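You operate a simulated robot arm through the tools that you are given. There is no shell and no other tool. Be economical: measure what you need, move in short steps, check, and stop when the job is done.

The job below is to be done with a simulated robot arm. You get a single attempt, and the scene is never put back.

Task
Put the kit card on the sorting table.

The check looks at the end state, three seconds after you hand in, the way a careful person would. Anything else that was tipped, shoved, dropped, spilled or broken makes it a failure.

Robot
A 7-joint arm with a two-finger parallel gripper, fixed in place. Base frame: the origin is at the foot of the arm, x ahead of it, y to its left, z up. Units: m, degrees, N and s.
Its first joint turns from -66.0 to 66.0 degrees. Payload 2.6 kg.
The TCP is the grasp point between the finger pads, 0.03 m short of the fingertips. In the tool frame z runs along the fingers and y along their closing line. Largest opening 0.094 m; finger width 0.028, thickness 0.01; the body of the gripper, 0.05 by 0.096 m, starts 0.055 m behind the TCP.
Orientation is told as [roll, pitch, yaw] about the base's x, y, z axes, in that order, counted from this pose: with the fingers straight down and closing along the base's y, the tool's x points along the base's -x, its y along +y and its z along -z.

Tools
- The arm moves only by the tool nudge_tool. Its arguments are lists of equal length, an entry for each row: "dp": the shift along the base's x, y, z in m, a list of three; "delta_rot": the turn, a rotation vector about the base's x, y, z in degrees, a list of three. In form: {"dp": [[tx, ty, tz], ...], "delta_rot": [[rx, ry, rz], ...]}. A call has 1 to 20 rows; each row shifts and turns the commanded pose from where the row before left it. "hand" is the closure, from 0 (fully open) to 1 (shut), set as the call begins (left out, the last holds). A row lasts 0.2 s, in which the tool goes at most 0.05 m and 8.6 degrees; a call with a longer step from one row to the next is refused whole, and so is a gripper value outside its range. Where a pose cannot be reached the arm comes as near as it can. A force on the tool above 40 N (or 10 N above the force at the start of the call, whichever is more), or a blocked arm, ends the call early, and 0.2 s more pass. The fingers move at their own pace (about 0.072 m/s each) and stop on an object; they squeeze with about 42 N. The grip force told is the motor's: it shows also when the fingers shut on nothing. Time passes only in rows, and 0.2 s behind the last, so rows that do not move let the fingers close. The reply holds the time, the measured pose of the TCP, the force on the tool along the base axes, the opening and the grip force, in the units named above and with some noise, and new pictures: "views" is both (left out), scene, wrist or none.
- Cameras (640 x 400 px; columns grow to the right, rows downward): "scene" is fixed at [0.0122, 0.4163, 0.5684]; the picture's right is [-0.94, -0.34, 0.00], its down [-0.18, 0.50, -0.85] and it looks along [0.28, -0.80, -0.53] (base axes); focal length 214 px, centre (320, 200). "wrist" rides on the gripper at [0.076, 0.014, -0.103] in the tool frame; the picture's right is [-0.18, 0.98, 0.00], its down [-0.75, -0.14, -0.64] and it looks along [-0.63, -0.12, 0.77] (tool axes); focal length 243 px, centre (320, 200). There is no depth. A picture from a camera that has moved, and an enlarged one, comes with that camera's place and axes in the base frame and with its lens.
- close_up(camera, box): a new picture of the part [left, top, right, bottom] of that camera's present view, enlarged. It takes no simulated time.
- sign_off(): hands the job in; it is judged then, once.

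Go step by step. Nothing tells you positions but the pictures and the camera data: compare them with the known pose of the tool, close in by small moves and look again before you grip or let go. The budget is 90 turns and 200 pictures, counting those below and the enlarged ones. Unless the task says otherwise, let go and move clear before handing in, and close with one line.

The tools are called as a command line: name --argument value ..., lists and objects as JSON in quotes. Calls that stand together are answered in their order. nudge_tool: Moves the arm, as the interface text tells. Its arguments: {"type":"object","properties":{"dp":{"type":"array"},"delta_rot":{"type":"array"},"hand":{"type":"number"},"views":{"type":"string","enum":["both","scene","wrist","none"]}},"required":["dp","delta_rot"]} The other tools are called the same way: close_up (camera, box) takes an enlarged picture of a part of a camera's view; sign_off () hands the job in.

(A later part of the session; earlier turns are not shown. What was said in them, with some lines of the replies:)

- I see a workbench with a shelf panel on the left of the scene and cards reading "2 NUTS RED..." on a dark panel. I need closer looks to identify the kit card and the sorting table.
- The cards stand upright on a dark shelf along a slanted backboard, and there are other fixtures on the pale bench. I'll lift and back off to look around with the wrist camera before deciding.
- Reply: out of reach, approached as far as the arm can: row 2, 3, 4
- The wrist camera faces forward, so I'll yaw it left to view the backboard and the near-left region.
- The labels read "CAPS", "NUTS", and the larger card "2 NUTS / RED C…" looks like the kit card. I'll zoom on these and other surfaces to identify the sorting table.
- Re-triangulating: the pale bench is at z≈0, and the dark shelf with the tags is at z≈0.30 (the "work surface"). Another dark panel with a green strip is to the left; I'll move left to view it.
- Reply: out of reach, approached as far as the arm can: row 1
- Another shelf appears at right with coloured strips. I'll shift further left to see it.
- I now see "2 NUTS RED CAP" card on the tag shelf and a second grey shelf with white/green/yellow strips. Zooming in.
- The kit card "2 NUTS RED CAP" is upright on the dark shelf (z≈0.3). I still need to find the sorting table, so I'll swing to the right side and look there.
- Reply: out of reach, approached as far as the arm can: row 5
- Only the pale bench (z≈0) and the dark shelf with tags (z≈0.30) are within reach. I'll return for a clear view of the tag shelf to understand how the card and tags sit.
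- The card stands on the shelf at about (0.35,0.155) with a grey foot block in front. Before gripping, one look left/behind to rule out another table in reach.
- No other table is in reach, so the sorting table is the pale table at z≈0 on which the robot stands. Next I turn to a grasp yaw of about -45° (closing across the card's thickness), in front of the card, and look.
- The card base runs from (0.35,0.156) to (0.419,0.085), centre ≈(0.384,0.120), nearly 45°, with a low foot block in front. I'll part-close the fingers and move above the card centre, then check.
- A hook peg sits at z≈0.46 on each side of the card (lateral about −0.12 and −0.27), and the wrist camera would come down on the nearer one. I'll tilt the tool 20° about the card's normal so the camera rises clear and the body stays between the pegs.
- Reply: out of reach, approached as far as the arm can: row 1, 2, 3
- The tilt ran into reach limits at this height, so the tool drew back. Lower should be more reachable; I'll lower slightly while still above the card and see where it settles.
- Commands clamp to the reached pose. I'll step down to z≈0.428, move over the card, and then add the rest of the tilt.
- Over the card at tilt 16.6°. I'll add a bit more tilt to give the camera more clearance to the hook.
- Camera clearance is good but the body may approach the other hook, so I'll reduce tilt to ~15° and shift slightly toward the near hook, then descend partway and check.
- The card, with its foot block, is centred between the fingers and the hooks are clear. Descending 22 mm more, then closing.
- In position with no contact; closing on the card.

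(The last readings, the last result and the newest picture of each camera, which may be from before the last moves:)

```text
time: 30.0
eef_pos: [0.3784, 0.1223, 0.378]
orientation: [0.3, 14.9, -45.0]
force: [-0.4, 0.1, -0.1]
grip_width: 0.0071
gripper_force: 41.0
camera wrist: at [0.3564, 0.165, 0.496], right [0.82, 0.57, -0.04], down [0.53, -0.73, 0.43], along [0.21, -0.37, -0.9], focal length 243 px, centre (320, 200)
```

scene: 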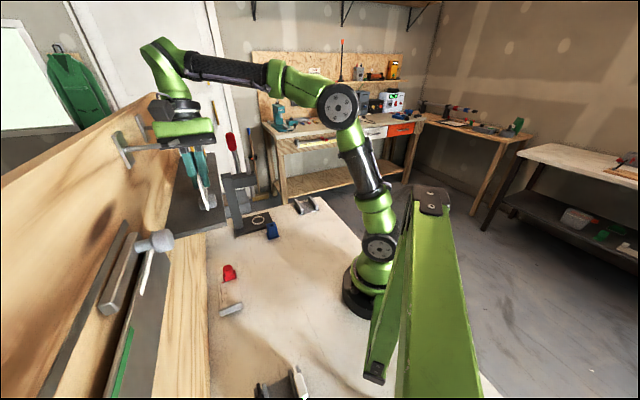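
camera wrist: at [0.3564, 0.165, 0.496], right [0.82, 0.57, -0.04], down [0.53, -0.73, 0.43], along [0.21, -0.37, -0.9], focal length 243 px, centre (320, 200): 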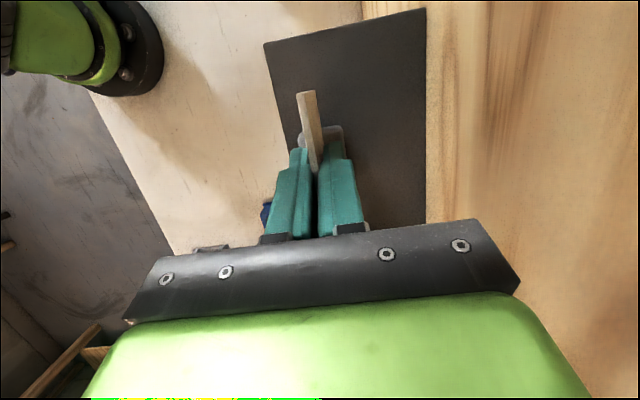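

The card is gripped (7 mm). Lifting 25 mm and retreating straight back from the shelf.

nudge_tool --dp '[[0, 0, 0.008], [0, 0, 0.009], [0, 0, 0.009], [-0.012, -0.012, 0], [-0.015, -0.015, 0], [-0.02, -0.02, 0], [-0.02, -0.02, 0], [-0.02, -0.02, 0], [-0.02, -0.02, 0], [0, 0, 0]]' --delta_rot '[[0, 0, 0], [0, 0, 0], [0, 0, 0], [0, 0, 0], [0, 0, 0], [0, 0, 0], [0, 0, 0], [0, 0, 0], [0, 0, 0], [0, 0, 0]]'

close_up --camera "scene" --box '[130, 60, 330, 260]'

```text
time: 32.2
eef_pos: [0.2732, 0.0159, 0.4028]
orientation: [0.3, 14.8, -45.0]
force: [-1.5, 0.5, -1.2]
grip_width: 0.0072
gripper_force: 41.3
camera wrist: at [0.2508, 0.0586, 0.5201], right [0.82, 0.57, -0.04], down [0.53, -0.73, 0.43], along [0.21, -0.37, -0.9], focal length 243 px, centre (320, 200)
```

scene: 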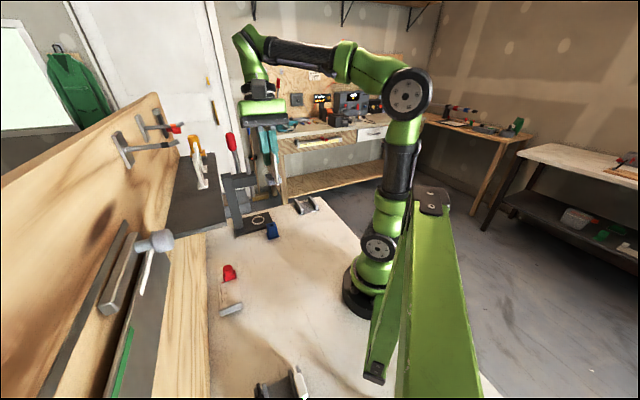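
wrist: 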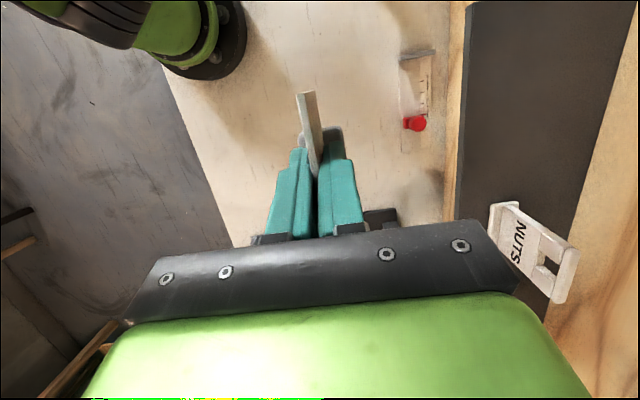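

```text
2.00 times, centred on (230, 160) of scene
camera zoom: at [0.0122, 0.4163, 0.5684], right [-0.94, -0.34, 0.0], down [-0.18, 0.5, -0.85], along [0.28, -0.8, -0.53], focal length 429 px, centre (500, 280)
```

zoom: 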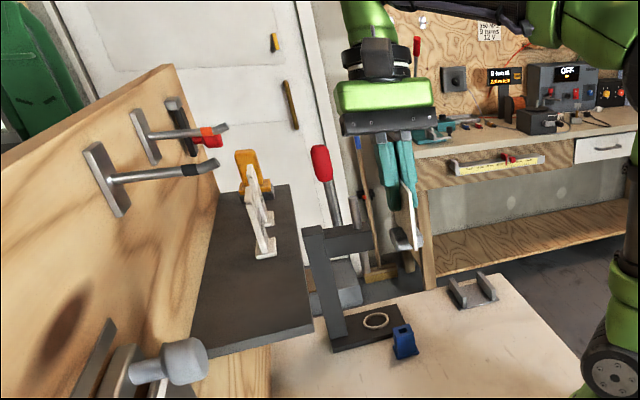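

The card with its foot is held upright and clear of the shelf; the pale table beneath (0.27,0.02) is empty. Lowering toward it in stages.

nudge_tool --dp '[[0, 0, -0.02], [0, 0, -0.025], [0, 0, -0.025], [0, 0, -0.025], [0, 0, -0.025], [0, 0, -0.025], [0, 0, 0]]' --delta_rot '[[0, 0, 0], [0, 0, 0], [0, 0, 0], [0, 0, 0], [0, 0, 0], [0, 0, 0], [0, 0, 0]]'

```text
time: 33.8
eef_pos: [0.2734, 0.0152, 0.2581]
orientation: [0.3, 14.9, -44.9]
force: [-0.1, -0.1, 0.5]
grip_width: 0.0072
gripper_force: 41.4
camera wrist: at [0.2513, 0.0587, 0.3753], right [0.82, 0.57, -0.04], down [0.53, -0.73, 0.43], along [0.21, -0.37, -0.9], focal length 243 px, centre (320, 200)
```

scene: 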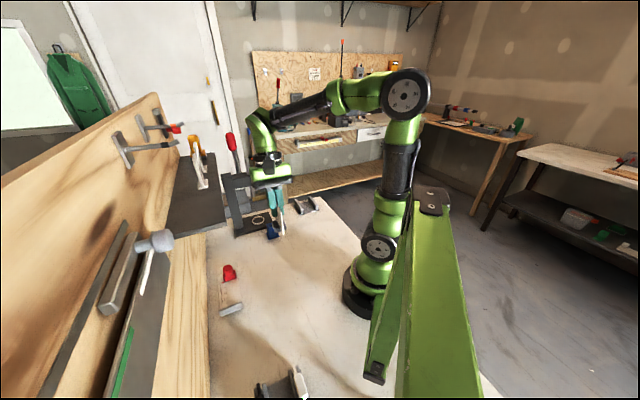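
wrist: 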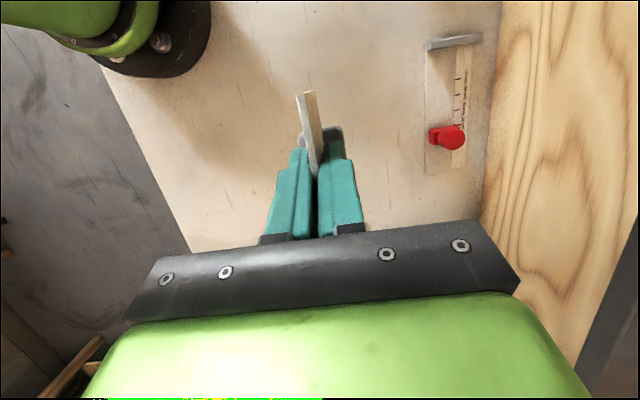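

All clear underneath and the red gauge is well away. Continuing down.

nudge_tool --dp '[[0, 0, -0.025], [0, 0, -0.025], [0, 0, -0.025], [0, 0, -0.025], [0, 0, -0.025], [0, 0, -0.015], [0, 0, 0]]' --delta_rot '[[0, 0, 0], [0, 0, 0], [0, 0, 0], [0, 0, 0], [0, 0, 0], [0, 0, 0], [0, 0, 0]]'

close_up --camera "scene" --box '[200, 140, 400, 300]'

```text
time: 35.4
eef_pos: [0.2746, 0.018, 0.1186]
orientation: [0.2, 14.9, -45.0]
force: [-0.1, -0.7, -0.6]
grip_width: 0.0075
gripper_force: 41.1
camera wrist: at [0.2511, 0.0617, 0.2367], right [0.82, 0.57, -0.04], down [0.53, -0.73, 0.43], along [0.21, -0.37, -0.9], focal length 243 px, centre (320, 200)
```

scene: 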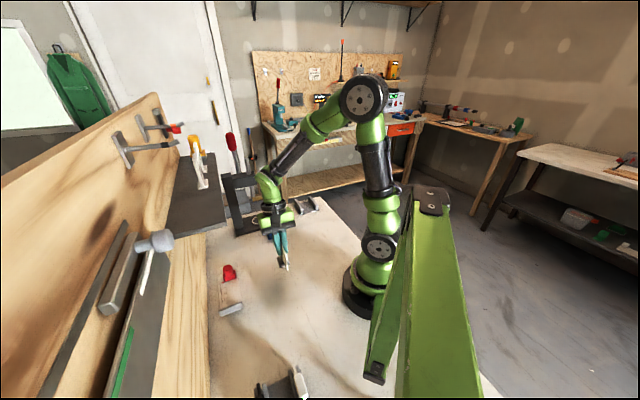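
wrist: 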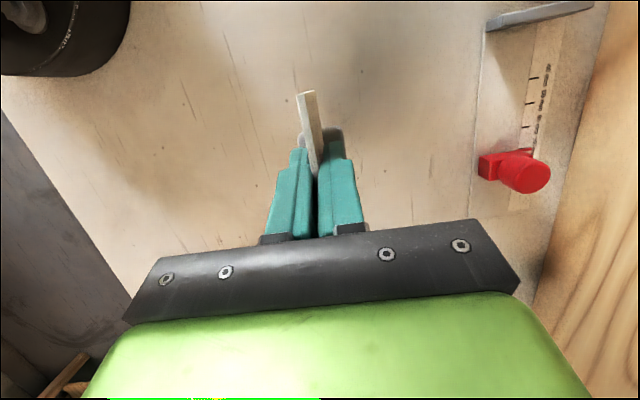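

```text
2.50 times, centred on (300, 220) of scene
camera zoom: at [0.0122, 0.4163, 0.5684], right [-0.94, -0.34, 0.0], down [-0.18, 0.5, -0.85], along [0.28, -0.8, -0.53], focal length 536 px, centre (370, 150)
```

zoom: 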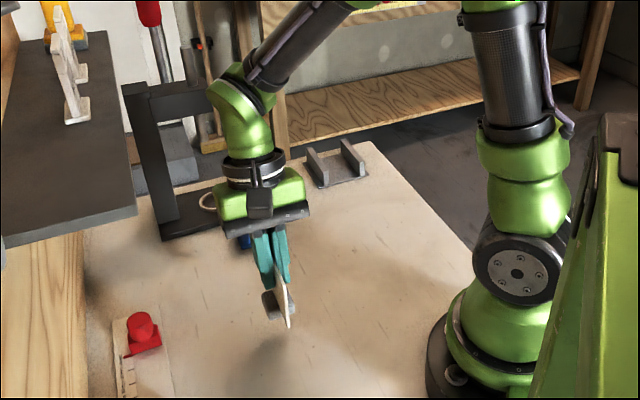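

The card is ~4 cm above the clear table. Lowering slowly to find contact.

nudge_tool --dp '[[0, 0, -0.012], [0, 0, -0.012], [0, 0, -0.008], [0, 0, 0]]' --delta_rot '[[0, 0, 0], [0, 0, 0], [0, 0, 0], [0, 0, 0]]' --views "scene"

close_up --camera "scene" --box '[230, 200, 330, 300]'

```text
time: 36.4
eef_pos: [0.2724, 0.0171, 0.0868]
orientation: [0.3, 14.9, -44.9]
force: [0.6, 0.2, 0.3]
grip_width: 0.0071
gripper_force: 41.6
```

scene: 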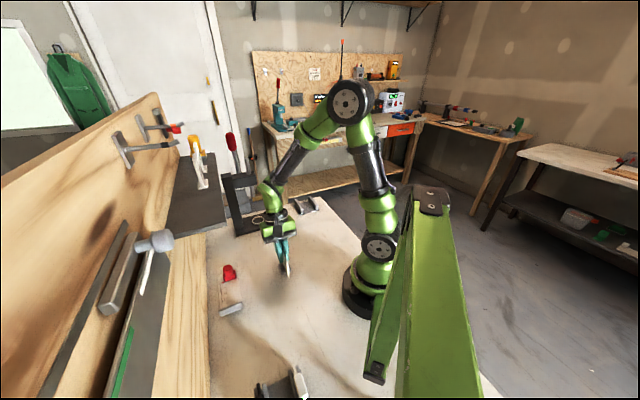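

```text
4.00 times, centred on (280, 250) of scene
camera zoom: at [0.0122, 0.4163, 0.5684], right [-0.94, -0.34, 0.0], down [-0.18, 0.5, -0.85], along [0.28, -0.8, -0.53], focal length 858 px, centre (480, 0)
```

zoom: 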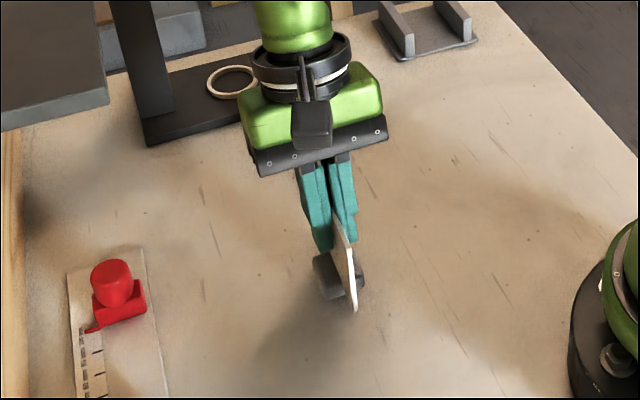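

nudge_tool --dp '[[0, 0, -0.003], [0, 0, -0.003], [0, 0, -0.002], [0, 0, 0]]' --delta_rot '[[0, 0, 0], [0, 0, 0], [0, 0, 0], [0, 0, 0]]' --views "none"

nudge_tool --dp '[[0, 0, -0.0015], [0, 0, 0]]' --delta_rot '[[0, 0, 0], [0, 0, 0]]' --views "none"

```text
time: 37.4
eef_pos: [0.2731, 0.0177, 0.0782]
orientation: [0.2, 14.9, -44.9]
force: [-0.7, 0.1, -0.2]
grip_width: 0.0073
gripper_force: 41.2
```

```text
time: 38.0
eef_pos: [0.2719, 0.016, 0.0783]
orientation: [0.2, 14.9, -45.0]
force: [-0.5, 0.1, -0.4]
grip_width: 0.0075
gripper_force: 41.5
```

No contact felt yet at about z=0.078. I'll keep going down in 1.5 mm steps, watching the force.

nudge_tool --dp '[[0, 0, -0.0015], [0, 0, 0]]' --delta_rot '[[0, 0, 0], [0, 0, 0]]' --views "none"

nudge_tool --dp '[[0, 0, -0.0015], [0, 0, 0]]' --delta_rot '[[0, 0, 0], [0, 0, 0]]' --views "scene"

close_up --camera "scene" --box '[250, 230, 320, 300]'

```text
time: 38.6
eef_pos: [0.2738, 0.0157, 0.0753]
orientation: [0.3, 15.0, -45.0]
force: [-0.3, 1.0, 8.1]
grip_width: 0.0072
gripper_force: 41.0
```

```text
time: 39.2
eef_pos: [0.2737, 0.0159, 0.0748]
orientation: [0.4, 14.8, -45.0]
force: [-2.9, 1.6, 29.7]
grip_width: 0.0073
gripper_force: 42.1
```

scene: 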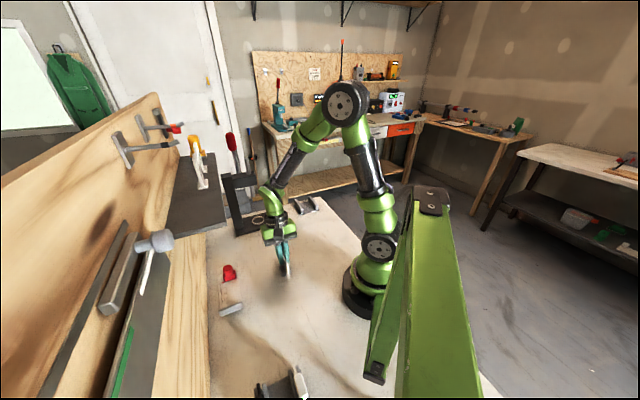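

```text
5.71 times, centred on (285, 265) of scene
camera zoom: at [0.0121, 0.4163, 0.5685], right [-0.94, -0.34, 0.0], down [-0.18, 0.5, -0.85], along [0.28, -0.8, -0.53], focal length 1226 px, centre (520, -171)
```

zoom: 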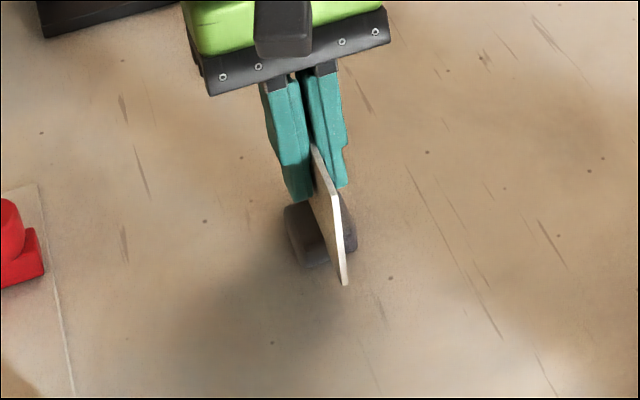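

The card's foot is on the table (30 N). I'll relieve the press by 1.5 mm, then open.

nudge_tool --dp '[[0, 0, 0.0015], [0, 0, 0]]' --delta_rot '[[0, 0, 0], [0, 0, 0]]' --views "none"

nudge_tool --dp '[[0, 0, 0], [0, 0, 0], [0, 0, 0]]' --delta_rot '[[0, 0, 0], [0, 0, 0], [0, 0, 0]]' --hand 0.4

close_up --camera "scene" --box '[250, 230, 320, 300]'

```text
time: 39.8
eef_pos: [0.2723, 0.0156, 0.0766]
orientation: [0.3, 14.8, -44.8]
force: [2.9, -0.4, 6.0]
grip_width: 0.0069
gripper_force: 41.5
```

```text
time: 40.6
eef_pos: [0.2732, 0.016, 0.0753]
orientation: [0.2, 14.9, -44.9]
force: [0.4, -0.4, -0.4]
grip_width: 0.0562
gripper_force: 0.0
camera wrist: at [0.25, 0.059, 0.1939], right [0.82, 0.57, -0.04], down [0.53, -0.73, 0.43], along [0.21, -0.37, -0.9], focal length 243 px, centre (320, 200)
```

scene: 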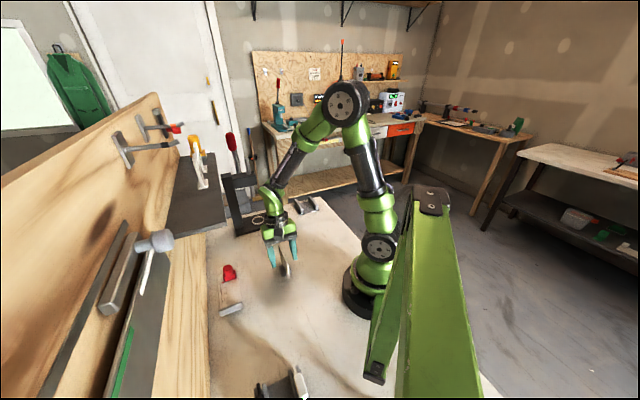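
wrist: 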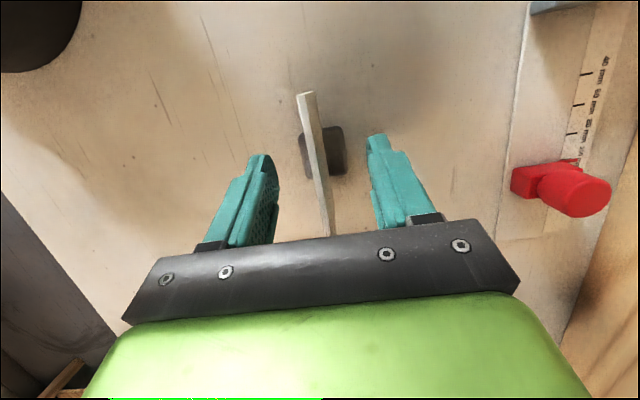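

```text
5.71 times, centred on (285, 265) of scene
camera zoom: at [0.0122, 0.4163, 0.5684], right [-0.94, -0.34, 0.0], down [-0.18, 0.5, -0.85], along [0.28, -0.8, -0.53], focal length 1226 px, centre (520, -171)
```

zoom: 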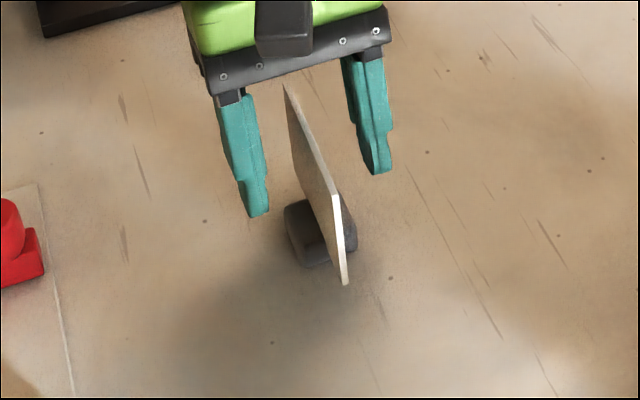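

The card stands upright on its foot and is free of the fingers. Raising the tool straight up and clear.

nudge_tool --dp '[[0, 0, 0.012], [0, 0, 0.02], [0, 0, 0.03], [0, 0, 0.03], [0, 0, 0.03], [0, 0, 0.03], [0, 0, 0.03], [0, 0, 0]]' --delta_rot '[[0, 0, 0], [0, 0, 0], [0, 0, 0], [0, 0, 0], [0, 0, 0], [0, 0, 0], [0, 0, 0], [0, 0, 0]]'

close_up --camera "scene" --box '[160, 120, 360, 300]'

```text
time: 42.4
eef_pos: [0.2726, 0.0157, 0.2561]
orientation: [0.3, 15.0, -45.0]
force: [-0.4, -0.4, 0.0]
grip_width: 0.0562
gripper_force: 0.0
camera wrist: at [0.2496, 0.0585, 0.374], right [0.82, 0.57, -0.04], down [0.53, -0.73, 0.43], along [0.21, -0.37, -0.9], focal length 243 px, centre (320, 200)
```

scene: 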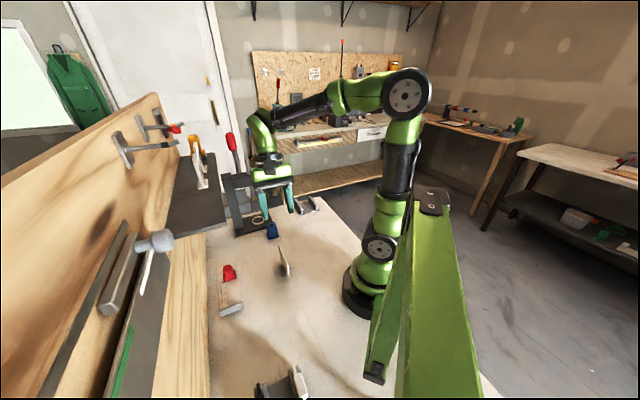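
wrist: 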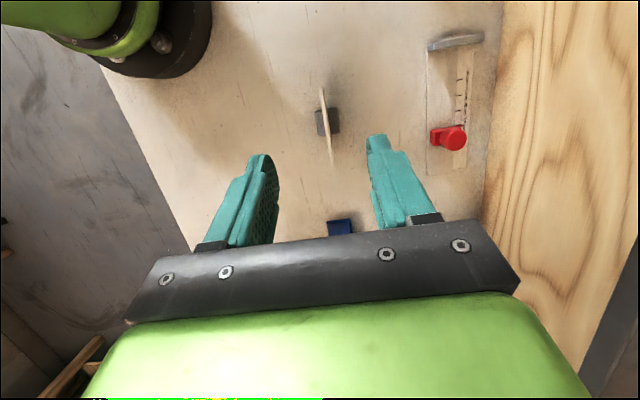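

```text
2.22 times, centred on (260, 210) of scene
camera zoom: at [0.0122, 0.4163, 0.5684], right [-0.94, -0.34, 0.0], down [-0.18, 0.5, -0.85], along [0.28, -0.8, -0.53], focal length 477 px, centre (453, 178)
```

zoom: 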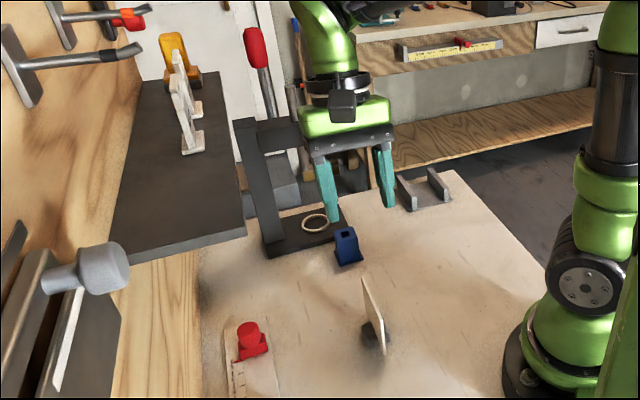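

The card stands steady on the pale table, the CAPS and NUTS tags and everything else look untouched, and the arm is clear. Handing in.

sign_off

```text
The job is handed in.
```

The "2 NUTS RED CAP" kit card now stands upright on the pale table under the arm, let go and with the arm clear. I took that to be the sorting table because nothing labels it and it was the only table within reach.
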